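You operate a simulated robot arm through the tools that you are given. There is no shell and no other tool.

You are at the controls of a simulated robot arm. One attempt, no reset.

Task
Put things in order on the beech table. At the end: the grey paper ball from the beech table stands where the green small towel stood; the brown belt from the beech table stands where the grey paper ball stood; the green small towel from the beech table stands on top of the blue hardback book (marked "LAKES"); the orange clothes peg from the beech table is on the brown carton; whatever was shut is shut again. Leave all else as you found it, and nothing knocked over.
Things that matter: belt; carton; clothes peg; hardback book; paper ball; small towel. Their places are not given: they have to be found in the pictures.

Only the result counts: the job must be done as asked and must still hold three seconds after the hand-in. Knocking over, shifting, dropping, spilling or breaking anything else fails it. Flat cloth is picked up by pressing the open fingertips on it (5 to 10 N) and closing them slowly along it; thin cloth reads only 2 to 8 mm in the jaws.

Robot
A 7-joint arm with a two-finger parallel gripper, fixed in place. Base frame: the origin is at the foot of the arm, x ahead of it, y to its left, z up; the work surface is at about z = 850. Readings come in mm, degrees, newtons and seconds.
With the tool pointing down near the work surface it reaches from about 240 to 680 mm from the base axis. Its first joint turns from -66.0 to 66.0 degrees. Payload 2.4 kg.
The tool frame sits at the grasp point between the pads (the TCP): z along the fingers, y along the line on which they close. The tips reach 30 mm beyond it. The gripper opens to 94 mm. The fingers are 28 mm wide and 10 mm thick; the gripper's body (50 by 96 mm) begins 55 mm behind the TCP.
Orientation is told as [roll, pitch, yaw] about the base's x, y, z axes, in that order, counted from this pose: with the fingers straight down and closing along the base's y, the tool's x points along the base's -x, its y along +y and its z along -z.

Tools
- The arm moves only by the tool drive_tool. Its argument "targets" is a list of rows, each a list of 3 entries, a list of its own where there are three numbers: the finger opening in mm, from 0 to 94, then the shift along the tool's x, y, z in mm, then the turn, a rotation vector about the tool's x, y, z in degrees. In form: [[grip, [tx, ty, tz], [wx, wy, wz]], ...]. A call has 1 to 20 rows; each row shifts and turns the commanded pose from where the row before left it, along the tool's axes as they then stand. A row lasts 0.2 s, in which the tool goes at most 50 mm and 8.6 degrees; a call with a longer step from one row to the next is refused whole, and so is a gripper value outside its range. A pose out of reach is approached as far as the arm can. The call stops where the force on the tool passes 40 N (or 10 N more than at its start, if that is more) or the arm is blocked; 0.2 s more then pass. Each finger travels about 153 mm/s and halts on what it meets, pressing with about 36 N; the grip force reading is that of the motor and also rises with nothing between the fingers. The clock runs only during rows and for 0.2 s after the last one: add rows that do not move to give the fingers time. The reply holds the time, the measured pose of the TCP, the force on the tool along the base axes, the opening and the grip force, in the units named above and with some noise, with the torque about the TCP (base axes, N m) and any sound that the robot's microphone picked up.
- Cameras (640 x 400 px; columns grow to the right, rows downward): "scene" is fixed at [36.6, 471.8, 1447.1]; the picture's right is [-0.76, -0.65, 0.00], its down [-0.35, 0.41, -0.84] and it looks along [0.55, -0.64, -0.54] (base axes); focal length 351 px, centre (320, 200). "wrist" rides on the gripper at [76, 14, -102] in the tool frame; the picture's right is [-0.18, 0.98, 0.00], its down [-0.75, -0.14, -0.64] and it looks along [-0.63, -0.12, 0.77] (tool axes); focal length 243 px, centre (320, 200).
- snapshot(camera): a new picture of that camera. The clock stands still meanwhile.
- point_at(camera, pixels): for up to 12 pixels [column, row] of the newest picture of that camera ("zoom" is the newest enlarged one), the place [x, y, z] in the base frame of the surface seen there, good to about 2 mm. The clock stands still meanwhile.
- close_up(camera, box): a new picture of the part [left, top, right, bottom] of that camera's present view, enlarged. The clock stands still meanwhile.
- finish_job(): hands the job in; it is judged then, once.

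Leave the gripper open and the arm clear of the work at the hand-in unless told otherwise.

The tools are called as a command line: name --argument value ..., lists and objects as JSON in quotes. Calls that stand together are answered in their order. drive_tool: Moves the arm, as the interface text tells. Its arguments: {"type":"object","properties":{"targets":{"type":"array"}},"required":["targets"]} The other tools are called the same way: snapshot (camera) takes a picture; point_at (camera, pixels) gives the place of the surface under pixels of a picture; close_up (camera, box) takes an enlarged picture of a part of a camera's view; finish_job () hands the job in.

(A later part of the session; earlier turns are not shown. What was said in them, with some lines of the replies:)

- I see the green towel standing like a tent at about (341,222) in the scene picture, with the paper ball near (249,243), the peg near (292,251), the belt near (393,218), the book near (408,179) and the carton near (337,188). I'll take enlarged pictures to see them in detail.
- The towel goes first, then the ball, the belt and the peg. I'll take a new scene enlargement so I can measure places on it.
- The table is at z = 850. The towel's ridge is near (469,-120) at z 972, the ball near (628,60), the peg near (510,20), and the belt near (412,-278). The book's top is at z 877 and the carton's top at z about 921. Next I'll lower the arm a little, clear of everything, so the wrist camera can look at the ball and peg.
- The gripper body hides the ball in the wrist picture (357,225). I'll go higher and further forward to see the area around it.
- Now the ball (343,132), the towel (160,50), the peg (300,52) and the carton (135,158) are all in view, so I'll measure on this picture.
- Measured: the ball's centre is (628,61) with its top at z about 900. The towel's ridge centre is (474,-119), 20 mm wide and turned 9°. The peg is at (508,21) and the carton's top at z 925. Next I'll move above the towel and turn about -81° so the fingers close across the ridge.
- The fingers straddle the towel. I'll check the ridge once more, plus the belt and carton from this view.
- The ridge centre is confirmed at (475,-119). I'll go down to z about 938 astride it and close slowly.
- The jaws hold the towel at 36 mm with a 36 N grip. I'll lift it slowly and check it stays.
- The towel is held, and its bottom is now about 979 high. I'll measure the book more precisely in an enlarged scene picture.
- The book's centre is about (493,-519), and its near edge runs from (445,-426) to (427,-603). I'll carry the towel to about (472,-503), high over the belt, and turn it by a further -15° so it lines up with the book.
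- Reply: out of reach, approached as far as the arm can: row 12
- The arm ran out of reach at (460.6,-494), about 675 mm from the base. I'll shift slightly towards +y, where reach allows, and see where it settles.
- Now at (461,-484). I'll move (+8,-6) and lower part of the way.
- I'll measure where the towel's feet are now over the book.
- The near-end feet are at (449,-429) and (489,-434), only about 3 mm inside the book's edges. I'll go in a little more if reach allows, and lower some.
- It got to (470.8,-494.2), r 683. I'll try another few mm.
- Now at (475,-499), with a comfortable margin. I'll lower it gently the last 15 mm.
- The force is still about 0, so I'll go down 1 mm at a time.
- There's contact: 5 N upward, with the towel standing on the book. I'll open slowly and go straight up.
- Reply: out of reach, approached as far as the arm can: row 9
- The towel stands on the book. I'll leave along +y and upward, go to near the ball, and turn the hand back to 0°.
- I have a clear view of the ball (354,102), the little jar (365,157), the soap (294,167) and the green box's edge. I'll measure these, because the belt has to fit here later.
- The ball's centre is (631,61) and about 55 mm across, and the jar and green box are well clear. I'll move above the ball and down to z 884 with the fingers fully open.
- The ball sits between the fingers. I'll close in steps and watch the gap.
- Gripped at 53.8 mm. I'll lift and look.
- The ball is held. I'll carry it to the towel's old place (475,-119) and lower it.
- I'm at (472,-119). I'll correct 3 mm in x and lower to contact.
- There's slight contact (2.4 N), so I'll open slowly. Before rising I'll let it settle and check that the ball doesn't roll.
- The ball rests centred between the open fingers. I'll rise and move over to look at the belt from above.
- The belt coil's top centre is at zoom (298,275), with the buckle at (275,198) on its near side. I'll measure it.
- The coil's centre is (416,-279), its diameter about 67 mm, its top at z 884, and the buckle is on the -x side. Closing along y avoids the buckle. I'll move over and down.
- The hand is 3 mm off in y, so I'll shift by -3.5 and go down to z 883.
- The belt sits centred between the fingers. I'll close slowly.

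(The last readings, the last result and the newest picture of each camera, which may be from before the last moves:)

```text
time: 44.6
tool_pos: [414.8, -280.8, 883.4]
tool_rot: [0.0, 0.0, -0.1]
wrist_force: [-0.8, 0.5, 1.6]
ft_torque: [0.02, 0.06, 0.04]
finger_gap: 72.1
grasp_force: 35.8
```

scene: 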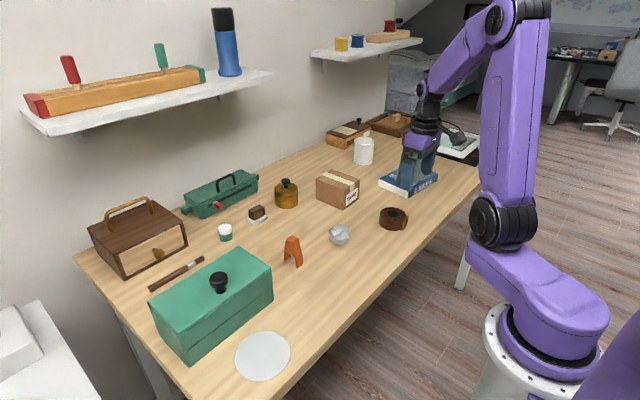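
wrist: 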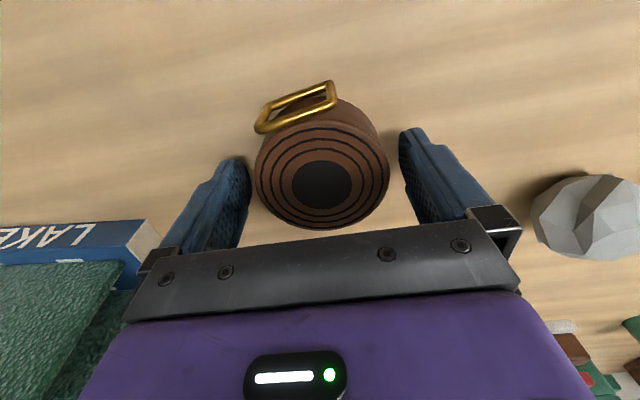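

Gripped at 72 mm. I'll lift.

drive_tool --targets '[[60, [0, 0, -5], [0, 0, 0]], [60, [0, 0, -15], [0, 0, 0]], [60, [0, 0, -30], [0, 0, 0]], [60, [0, 0, -40], [0, 0, 0]], [60, [0, 0, -40], [0, 0, 0]], [60, [0, 0, 0], [0, 0, 0]]]'

snapshot --camera "wrist"

close_up --camera "scene" --box '[280, 100, 480, 260]'

```text
time: 46.0
tool_pos: [413.6, -280.7, 1016.4]
tool_rot: [-0.1, -0.1, 0.0]
wrist_force: [0.7, 0.8, -1.7]
ft_torque: [-0.02, 0.0, 0.02]
finger_gap: 72.2
grasp_force: 35.6
```

```text
taken
```

wrist: 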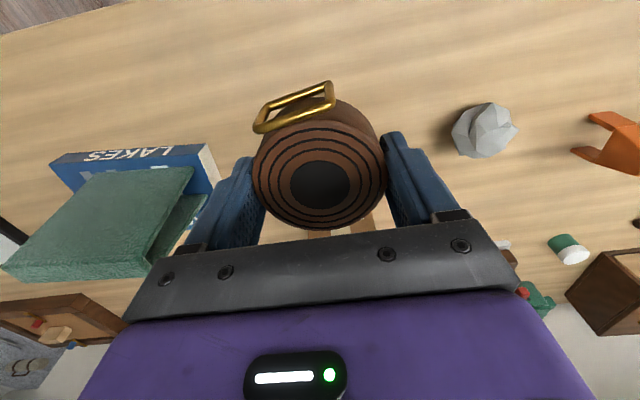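

```text
2.50 times, centred on (380, 180) of scene
```

zoom: 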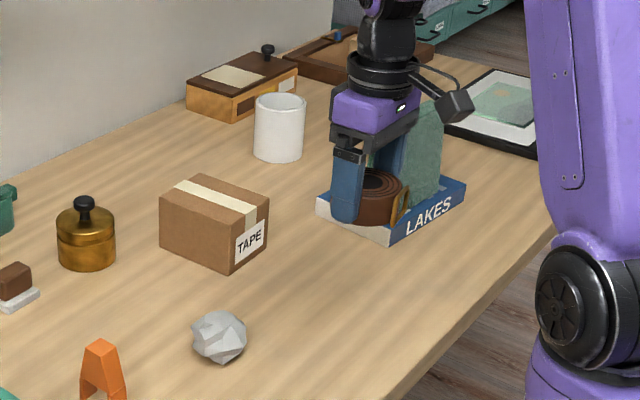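

The belt is held. I'll carry it to the ball's old place (631,61), still high.

drive_tool --targets '[[60, [-21.65, 34.2, 0], [0, 0, 0]], [60, [-21.65, 34.2, 0], [0, 0, 0]], [60, [-21.65, 34.2, 0], [0, 0, 0]], [60, [-21.65, 34.2, 0], [0, 0, 0]], [60, [-21.65, 34.2, 0], [0, 0, 0]], [60, [-21.65, 34.2, 0], [0, 0, 0]], [60, [-21.65, 34.2, 0], [0, 0, 0]], [60, [-21.65, 34.2, 0], [0, 0, 0]], [60, [-21.65, 34.2, 0], [0, 0, 0]], [60, [-21.65, 34.2, 0], [0, 0, 0]], [60, [0, 0, 30], [0, 0, 0]], [60, [0, 0, 0], [0, 0, 0]]]'

snapshot --camera "wrist"

```text
time: 48.6
tool_pos: [631.4, 60.5, 985.4]
tool_rot: [0.0, 0.0, -0.1]
wrist_force: [0.0, 0.0, -1.9]
ft_torque: [0.02, -0.01, -0.02]
finger_gap: 72.2
grasp_force: 35.9
```

```text
taken
```

wrist: 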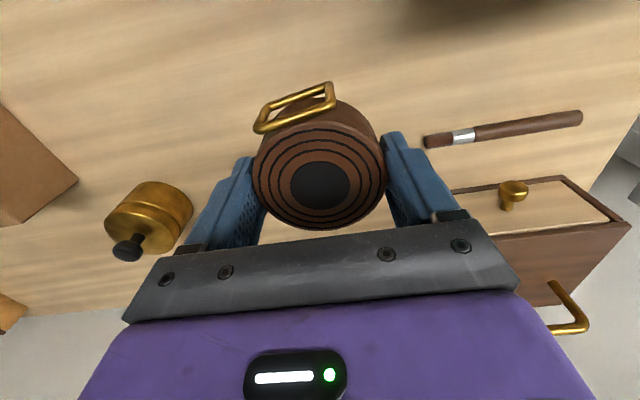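

I'm at (631,60). I'll lower about 92 mm, then finish in small steps.

drive_tool --targets '[[60, [0, 0, 35], [0, 0, 0]], [60, [0, 0, 35], [0, 0, 0]], [60, [0, 0, 15], [0, 0, 0]], [60, [0, 0, 8], [0, 0, 0]], [60, [0, 0, 5], [0, 0, 0]], [60, [0, 0, 2], [0, 0, 0]], [60, [0, 0, 0], [0, 0, 0]]]'

```text
time: 50.2
tool_pos: [633.3, 60.1, 884.7]
tool_rot: [0.0, -0.1, 0.0]
wrist_force: [0.2, -0.4, 2.6]
ft_torque: [-0.06, 0.11, 0.03]
finger_gap: 71.9
grasp_force: 36.5
```

drive_tool --targets '[[60, [0, 0, 0.8], [0, 0, 0]], [60, [0, 0, 0], [0, 0, 0]]]'

close_up --camera "scene" --box '[200, 190, 320, 270]'

```text
time: 50.8
tool_pos: [632.2, 59.4, 884.6]
tool_rot: [0.0, 0.0, -0.1]
wrist_force: [0.3, -1.2, 10.7]
ft_torque: [-0.04, 0.34, 0.08]
finger_gap: 72.3
grasp_force: 36.0
```

```text
5.00 times, centred on (260, 230) of scene
```

zoom: 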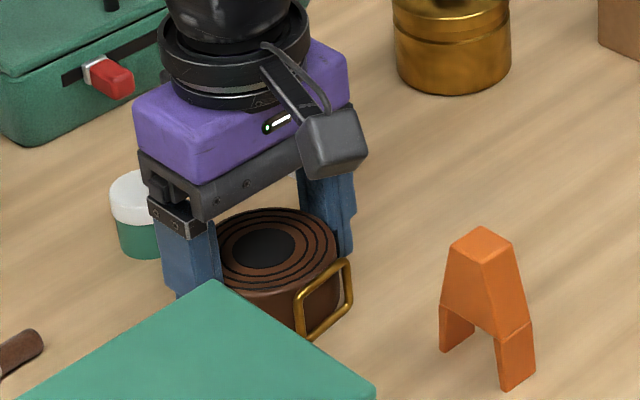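

The belt is on the table, with 10.7 N upward. I'll open slowly and then rise.

drive_tool --targets '[[70, [0, 0, 0], [0, 0, 0]], [74, [0, 0, 0], [0, 0, 0]], [78, [0, 0, 0], [0, 0, 0]], [84, [0, 0, 0], [0, 0, 0]], [90, [0, 0, 0], [0, 0, 0]], [90, [0, 0, 0], [0, 0, 0]], [90, [0, 0, -10], [0, 0, 0]], [90, [0, 0, -30], [0, 0, 0]], [90, [0, 0, -45], [0, 0, 0]], [90, [0, 0, -45], [0, 0, 0]], [90, [0, 0, -45], [0, 0, 0]], [90, [20, 0, -35], [0, 0, 0]], [90, [30, 0, 0], [0, 0, 0]], [90, [0, 0, 0], [0, 0, 0]]]'

snapshot --camera "wrist"

snapshot --camera "scene"

```text
time: 53.8
tool_pos: [582.8, 59.7, 1094.2]
tool_rot: [0.0, 0.0, 0.0]
wrist_force: [-0.4, -0.6, 0.3]
ft_torque: [0.0, -0.02, -0.06]
finger_gap: 90.1
grasp_force: 0.0
```

```text
taken
```

wrist: 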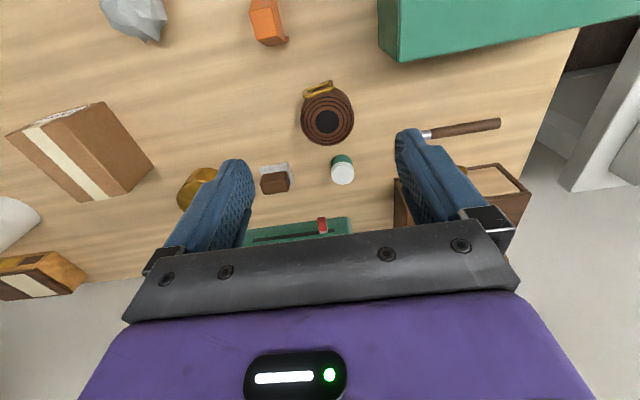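

```text
taken
```

scene: 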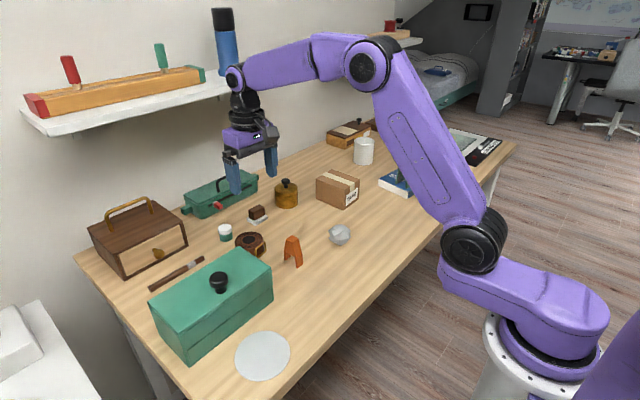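

The belt stands next to the green box, where the ball was. I'll check the belt's centre and the ball, and measure the peg.

point_at --camera "wrist" --pixels '[[327, 122], [302, 118], [353, 118], [327, 97], [327, 143], [120, 10], [265, 20], [280, 15], [262, 3], [272, 42], [288, 38], [270, 25]]'

close_up --camera "scene" --box '[260, 220, 370, 280]'

point_at --camera "zoom" --pixels '[[465, 83], [460, 110], [460, 60], [165, 98], [190, 100], [205, 110], [175, 120], [150, 210], [200, 260], [230, 250], [185, 180], [215, 180]]'

```text
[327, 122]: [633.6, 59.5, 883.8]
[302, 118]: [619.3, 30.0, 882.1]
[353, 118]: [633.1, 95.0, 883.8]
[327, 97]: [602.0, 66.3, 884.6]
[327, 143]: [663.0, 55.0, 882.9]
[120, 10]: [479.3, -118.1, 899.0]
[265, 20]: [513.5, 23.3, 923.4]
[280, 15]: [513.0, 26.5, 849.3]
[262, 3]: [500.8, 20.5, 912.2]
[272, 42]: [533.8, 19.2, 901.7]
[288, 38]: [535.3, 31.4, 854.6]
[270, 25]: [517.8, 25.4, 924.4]
```

```text
5.82 times, centred on (315, 250) of scene
```

zoom: 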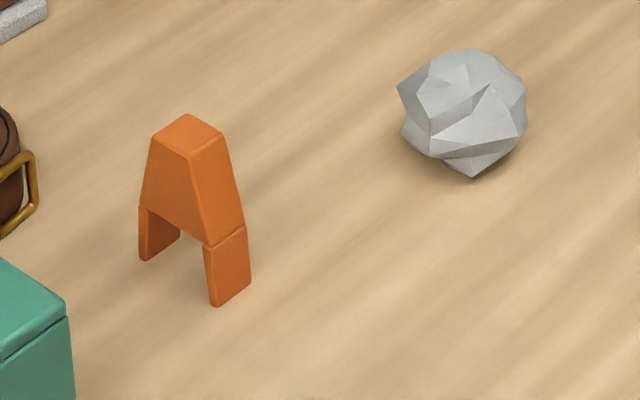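

```text
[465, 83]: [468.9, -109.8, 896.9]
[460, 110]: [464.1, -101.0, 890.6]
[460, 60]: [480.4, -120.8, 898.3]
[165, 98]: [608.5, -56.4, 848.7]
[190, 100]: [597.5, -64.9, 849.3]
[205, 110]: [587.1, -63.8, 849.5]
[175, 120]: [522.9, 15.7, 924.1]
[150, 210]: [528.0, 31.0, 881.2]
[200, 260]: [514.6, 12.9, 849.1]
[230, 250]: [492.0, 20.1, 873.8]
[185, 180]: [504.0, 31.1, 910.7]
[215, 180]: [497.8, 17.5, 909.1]
```

The belt's centre is (632,60) and the ball's about (474,-117), so both are good. I'll move closer over the peg to see how it's turned.

drive_tool --targets '[[94, [37.7, -13.3, 11.3], [0, 0, 0]], [94, [37.7, -13.3, 11.3], [0, 0, 0]], [94, [37.7, -13.3, 11.3], [0, 0, 0]], [60, [0, 0, 0], [0, 0, 0]], [60, [0, 0, 0], [0, 0, 0]]]'

close_up --camera "wrist" --box '[250, 40, 410, 200]'

```text
time: 55.0
tool_pos: [469.2, 18.6, 1060.8]
tool_rot: [0.0, 0.1, 0.1]
wrist_force: [-0.5, 0.2, 0.3]
ft_torque: [0.01, 0.02, -0.01]
finger_gap: 60.0
grasp_force: 0.1
```

```text
2.50 times, centred on (330, 120) of wrist
```

zoom: 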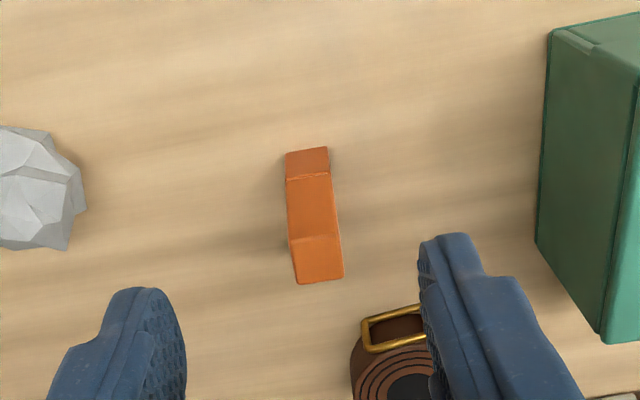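

point_at --camera "zoom" --pixels '[[296, 282], [342, 277], [294, 240], [336, 236], [318, 260], [288, 155], [326, 150], [290, 180], [330, 176], [310, 210]]'

```text
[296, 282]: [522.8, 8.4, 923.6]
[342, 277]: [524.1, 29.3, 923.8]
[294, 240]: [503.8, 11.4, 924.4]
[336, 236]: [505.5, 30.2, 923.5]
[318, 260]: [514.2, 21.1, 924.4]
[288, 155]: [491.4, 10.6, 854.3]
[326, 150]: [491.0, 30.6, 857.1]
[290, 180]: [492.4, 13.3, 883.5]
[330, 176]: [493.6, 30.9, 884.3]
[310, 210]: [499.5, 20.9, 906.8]
```

The peg's top centre is (513.5,20.5), it's 20 mm thick along y, and it's turned about -4°. I'll come down around its upper body to z 902 and close slowly.

drive_tool --targets '[[60, [-22, 1, 10], [0, 0, 2]], [60, [-22, 1, 10], [0, 0, 2]], [60, [0, 0, 40], [0, 0, 0]], [60, [0, 0, 40], [0, 0, 0]], [60, [0, 0, 35], [0, 0, 0]], [60, [0, 0, 20], [0, 0, 0]], [60, [0, 0, 4], [0, 0, 0]], [60, [0, 0, 0], [0, 0, 0]]]'

snapshot --camera "wrist"

```text
time: 56.8
tool_pos: [514.0, 21.3, 902.4]
tool_rot: [0.0, 0.1, -4.1]
wrist_force: [0.0, -0.2, -0.5]
ft_torque: [0.01, -0.03, -0.01]
finger_gap: 59.8
grasp_force: 0.1
```

```text
taken
```

wrist: 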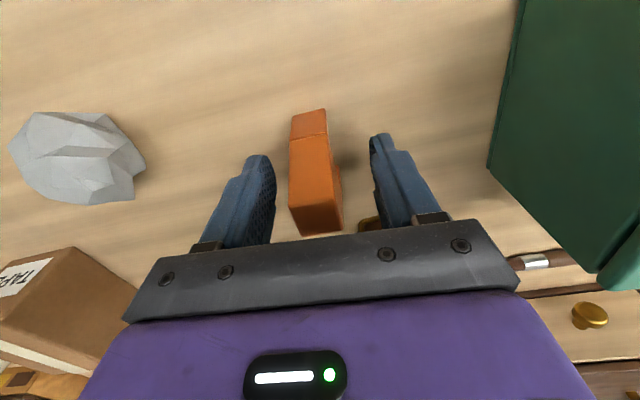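

The peg is between the fingers. I'll close.

drive_tool --targets '[[45, [0, 0, 0], [0, 0, 0]], [35, [0, 0, 0], [0, 0, 0]], [28, [0, 0, 0], [0, 0, 0]], [24, [0, 0, 0], [0, 0, 0]], [20, [0, 0, 0], [0, 0, 0]], [16, [0, 0, 0], [0, 0, 0]], [12, [0, 0, 0], [0, 0, 0]], [12, [0, 0, 0], [0, 0, 0]]]'

drive_tool --targets '[[10, [0, 0, -5], [0, 0, 0]], [10, [0, 0, -15], [0, 0, 0]], [10, [0, 0, -35], [0, 0, 0]], [10, [0, 0, -45], [0, 0, 0]], [10, [0, 0, -45], [0, 0, 0]], [10, [0, 0, 0], [0, 0, 0]]]'

snapshot --camera "wrist"

close_up --camera "scene" --box '[240, 120, 400, 280]'

```text
time: 58.6
tool_pos: [513.7, 22.3, 903.1]
tool_rot: [0.1, 0.0, -4.0]
wrist_force: [0.4, 0.8, 1.7]
ft_torque: [0.04, 0.01, -0.03]
finger_gap: 24.8
grasp_force: 35.9
```

```text
time: 60.0
tool_pos: [511.7, 22.2, 1045.0]
tool_rot: [0.0, 0.0, -3.9]
wrist_force: [-1.0, -0.3, 0.0]
ft_torque: [-0.02, 0.02, 0.02]
finger_gap: 25.1
grasp_force: 35.7
```

```text
taken
```

wrist: 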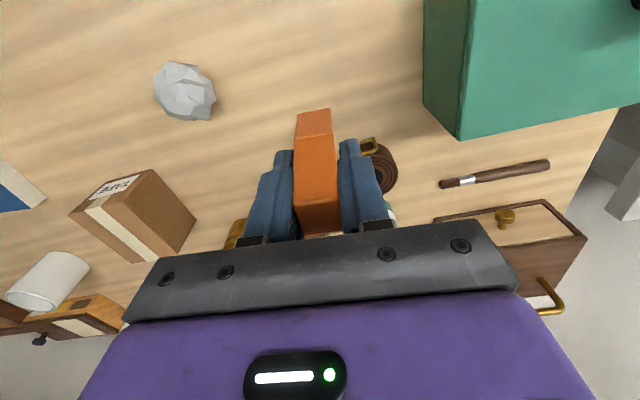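

```text
2.50 times, centred on (320, 200) of scene
```

zoom: 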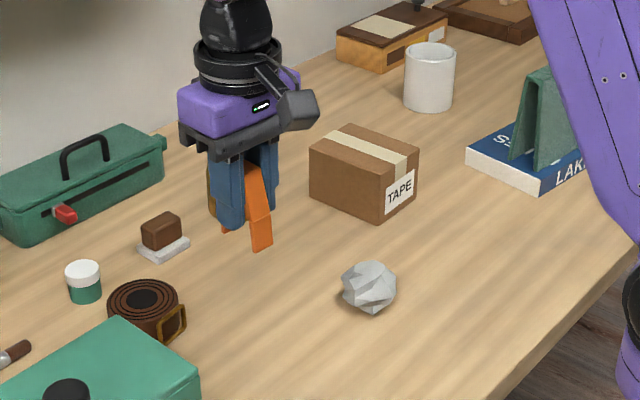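

The peg is held. I'll measure the carton's top corners in this picture.

point_at --camera "zoom" --pixels '[[313, 155], [377, 180], [414, 156], [352, 129], [364, 155], [310, 157], [378, 184], [417, 155]]'

```text
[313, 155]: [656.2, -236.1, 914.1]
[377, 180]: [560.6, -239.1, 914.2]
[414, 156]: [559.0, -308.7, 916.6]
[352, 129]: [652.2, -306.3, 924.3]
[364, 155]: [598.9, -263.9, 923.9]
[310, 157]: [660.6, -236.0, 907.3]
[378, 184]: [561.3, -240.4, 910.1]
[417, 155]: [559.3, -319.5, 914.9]
```

The carton's top spans x 559..661 and y -236..-315, at z about 924.5. I'll carry the peg to about (600,-275).

drive_tool --targets '[[10, [-12.06, -32.2, 0], [0, 0, 0]], [10, [-12.06, -32.2, 0], [0, 0, 0]], [10, [-12.06, -32.2, 0], [0, 0, 0]], [10, [-12.06, -32.2, 0], [0, 0, 0]], [10, [-12.06, -32.2, 0], [0, 0, 0]], [10, [-12.06, -32.2, 0], [0, 0, 0]], [10, [-12.06, -32.2, 0], [0, 0, 0]], [10, [-12.06, -32.2, 0], [0, 0, 0]], [10, [-12.06, -32.2, 0], [0, 0, 0]], [10, [0, 0, 0], [0, 0, 0]], [10, [0, 0, 35], [0, 0, 0]], [10, [0, 0, 15], [0, 0, 0]], [10, [0, 0, 0], [0, 0, 0]]]'

close_up --camera "scene" --box '[290, 110, 390, 220]'

snapshot --camera "wrist"

```text
time: 62.8
tool_pos: [601.7, -274.4, 994.1]
tool_rot: [0.1, 0.0, -4.0]
wrist_force: [-0.2, -0.5, -0.2]
ft_torque: [0.0, 0.0, -0.03]
finger_gap: 24.9
grasp_force: 36.3
```

```text
3.64 times, centred on (340, 165) of scene
```

zoom: 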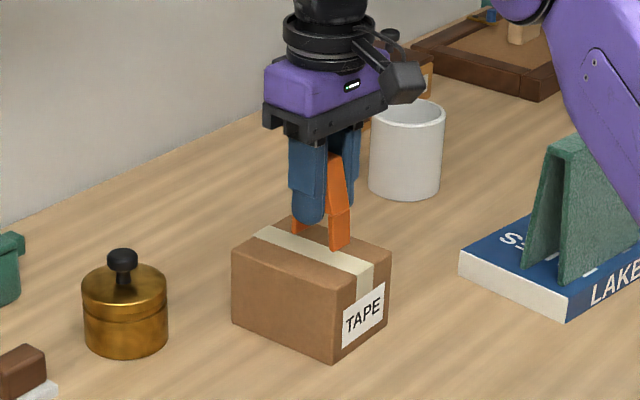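

```text
taken
```

wrist: 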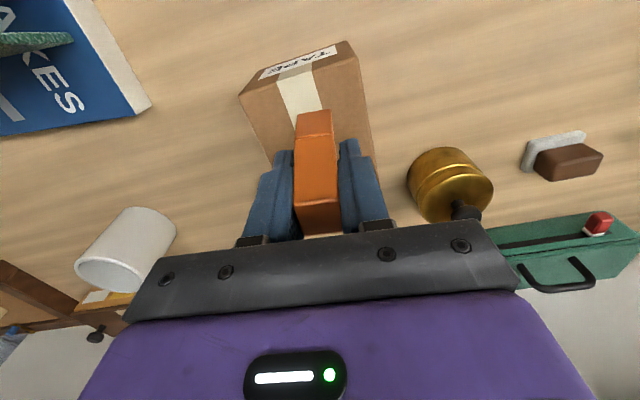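

The peg hangs about 16 mm above the carton. I'll lower it gently.

drive_tool --targets '[[10, [0, 0, 6], [0, 0, 0]], [10, [0, 0, 5], [0, 0, 0]], [10, [0, 0, 3], [0, 0, 0]], [10, [0, 0, 0], [0, 0, 0]]]'

drive_tool --targets '[[10, [0, 0, 1], [0, 0, 0]], [10, [0, 0, 0], [0, 0, 0]]]'

drive_tool --targets '[[10, [0, 0, 1], [0, 0, 0]], [10, [0, 0, 0], [0, 0, 0]]]'

```text
time: 63.8
tool_pos: [600.6, -275.5, 981.4]
tool_rot: [0.0, 0.1, -4.0]
wrist_force: [0.1, 0.6, -1.0]
ft_torque: [-0.04, 0.03, 0.01]
finger_gap: 25.1
grasp_force: 36.2
```

```text
time: 64.4
tool_pos: [601.5, -275.6, 981.1]
tool_rot: [-0.1, -0.1, -4.0]
wrist_force: [-0.4, 0.0, -0.7]
ft_torque: [0.04, 0.0, 0.03]
finger_gap: 25.1
grasp_force: 35.6
```

```text
time: 65.0
tool_pos: [602.9, -275.9, 979.9]
tool_rot: [0.1, -0.1, -4.0]
wrist_force: [0.2, 0.2, -0.6]
ft_torque: [0.0, -0.04, 0.0]
finger_gap: 25.0
grasp_force: 36.2
```

No contact yet. I'll continue in 1 mm steps.

drive_tool --targets '[[10, [0, 0, 1], [0, 0, 0]], [10, [0, 0, 0], [0, 0, 0]]]'

drive_tool --targets '[[10, [0, 0, 0.7], [0, 0, 0]], [10, [0, 0, 0], [0, 0, 0]]]'

```text
time: 65.6
tool_pos: [601.1, -274.6, 979.0]
tool_rot: [0.0, 0.1, -4.0]
wrist_force: [-0.2, -0.2, -0.2]
ft_torque: [-0.02, 0.0, -0.01]
finger_gap: 25.0
grasp_force: 36.1
```

```text
time: 66.2
tool_pos: [602.3, -274.2, 978.5]
tool_rot: [0.0, 0.0, -4.0]
wrist_force: [0.5, 0.3, -0.2]
ft_torque: [0.02, 0.01, 0.01]
finger_gap: 25.0
grasp_force: 36.0
```

drive_tool --targets '[[10, [0, 0, 0.8], [0, 0, 0]], [10, [0, 0, 0], [0, 0, 0]]]'

close_up --camera "scene" --box '[305, 145, 365, 205]'

```text
time: 66.8
tool_pos: [602.1, -276.2, 975.8]
tool_rot: [-0.1, -0.1, -4.0]
wrist_force: [-0.1, -0.3, 0.4]
ft_torque: [-0.04, -0.01, -0.01]
finger_gap: 25.0
grasp_force: 35.6
```

```text
6.67 times, centred on (335, 175) of scene
```

zoom: 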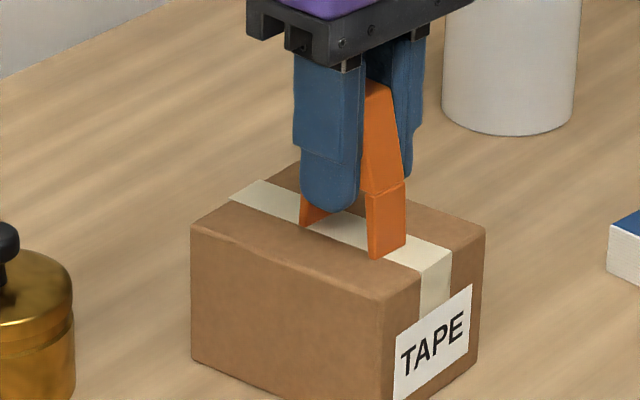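

Nearly touching. One more small step.

drive_tool --targets '[[10, [0, 0, 0.8], [0, 0, 0]], [10, [0, 0, 0], [0, 0, 0]]]'

```text
time: 67.4
tool_pos: [601.4, -274.8, 976.1]
tool_rot: [0.0, 0.1, -4.1]
wrist_force: [0.1, -0.1, 0.4]
ft_torque: [0.01, 0.0, 0.01]
finger_gap: 25.3
grasp_force: 35.6
```

drive_tool --targets '[[10, [0, 0, 0.8], [0, 0, 0]], [10, [0, 0, 0], [0, 0, 0]]]'

```text
time: 68.0
tool_pos: [600.8, -275.3, 977.4]
tool_rot: [0.1, 0.0, -4.1]
wrist_force: [-1.4, 1.2, 10.3]
ft_torque: [0.06, 0.16, 0.01]
finger_gap: 25.1
grasp_force: 36.0
```

There's 10 N of contact: the peg stands on the carton. I'll open slowly and then rise straight up.

drive_tool --targets '[[25, [0, 0, -0.5], [0, 0, 0]], [27, [0, 0, 0], [0, 0, 0]], [30, [0, 0, 0], [0, 0, 0]], [36, [0, 0, 0], [0, 0, 0]], [45, [0, 0, 0], [0, 0, 0]], [55, [0, 0, 0], [0, 0, 0]], [55, [0, 0, 0], [0, 0, 0]], [55, [0, 0, -10], [0, 0, 0]], [55, [0, 0, -25], [0, 0, 0]], [55, [0, 0, -40], [0, 0, 0]], [55, [0, 0, -30], [0, 0, 0]], [55, [0, 0, 0], [0, 0, 0]]]'

close_up --camera "scene" --box '[220, 120, 460, 270]'

```text
time: 70.6
tool_pos: [600.8, -276.1, 1083.3]
tool_rot: [0.1, 0.0, -4.1]
wrist_force: [0.9, 0.2, -0.1]
ft_torque: [0.01, 0.0, -0.03]
finger_gap: 55.1
grasp_force: 0.1
```

```text
2.67 times, centred on (340, 195) of scene
```

zoom: 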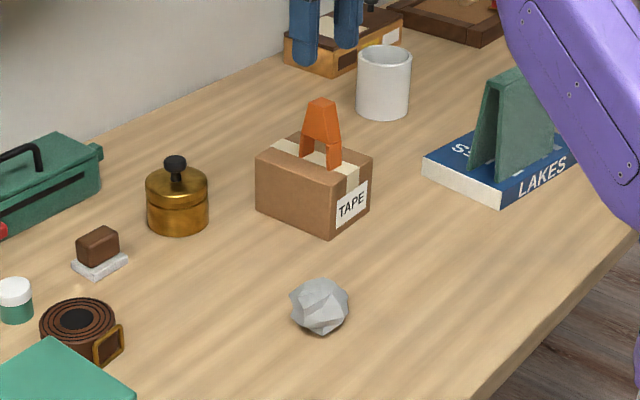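

All four things are in place. I'll draw the arm back up and clear, gripper open, and take a last look.

drive_tool --targets '[[70, [0, 0, -20], [0, 0, 0]], [94, [27.4, 32.7, -11], [0, 0, 0]], [94, [27.4, 32.7, -11], [0, 0, 0]], [94, [27.4, 32.7, -11], [0, 0, 0]], [94, [27.4, 32.7, -11], [0, 0, 0]], [94, [27.4, 32.7, -11], [0, 0, 0]], [94, [27.4, 32.7, -11], [0, 0, 0]], [94, [27.4, 32.7, -11], [0, 0, 0]], [94, [27.4, 32.7, -11], [0, 0, 0]], [94, [0, 0, 0], [0, 0, 0]], [94, [0, 0, 0], [0, 0, 0]]]'

snapshot --camera "scene"

snapshot --camera "wrist"

close_up --camera "scene" --box '[220, 150, 450, 290]'

```text
time: 73.0
tool_pos: [398.0, 3.4, 1189.6]
tool_rot: [0.0, 0.0, -4.0]
wrist_force: [0.7, 0.7, -0.2]
ft_torque: [-0.02, -0.02, 0.01]
finger_gap: 94.2
grasp_force: 0.0
```

```text
taken
```

scene: 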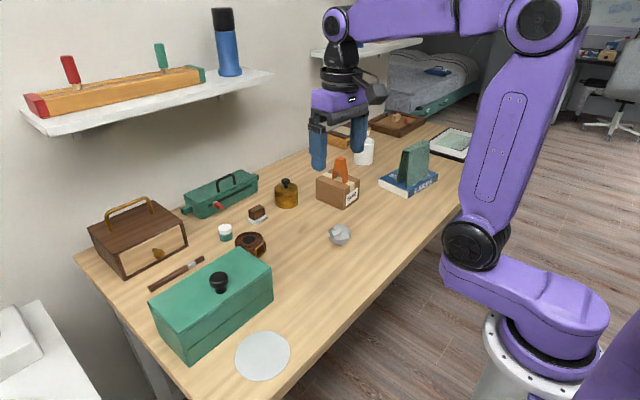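

```text
taken
```

wrist: 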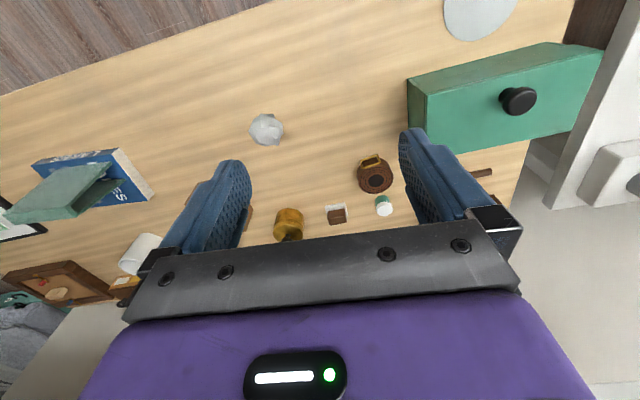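

```text
2.78 times, centred on (335, 220) of scene
```

zoom: 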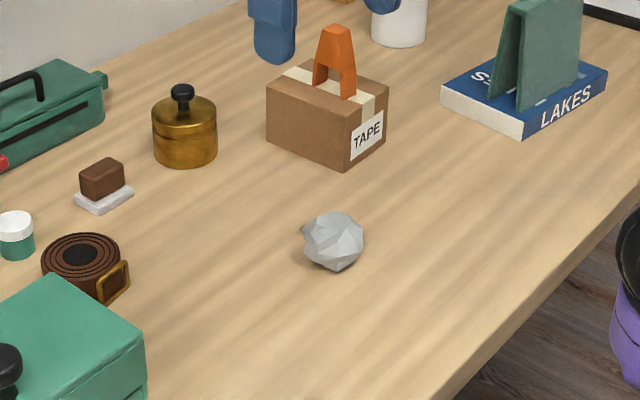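

The towel stands on the LAKES book, the ball is where the towel was, and the belt is where the ball was. The peg is on the carton. Everything else looks unchanged, nothing was opened, and the arm is clear with the gripper open, so I'll hand in.

finish_job

```text
The job is handed in.
```

The job is handed in. In the last pictures everything stood where you asked; I haven't seen the verdict.

- **Towel:** it stands on top of the blue "LAKES" book, wholly on the cover but toward the near side. The arm could not reach the book's centre.
- **Paper ball:** it stands where the towel stood, at about (474, -117).
- **Belt:** it lies coiled where the ball stood, at about (632, 60), clear of the small jar and the green box.
- **Peg:** it stands upright on the brown carton, near the middle of the top.

I opened nothing, so whatever was shut is still shut. Nothing was knocked over or visibly shifted, and the arm ended raised and clear with the gripper open.
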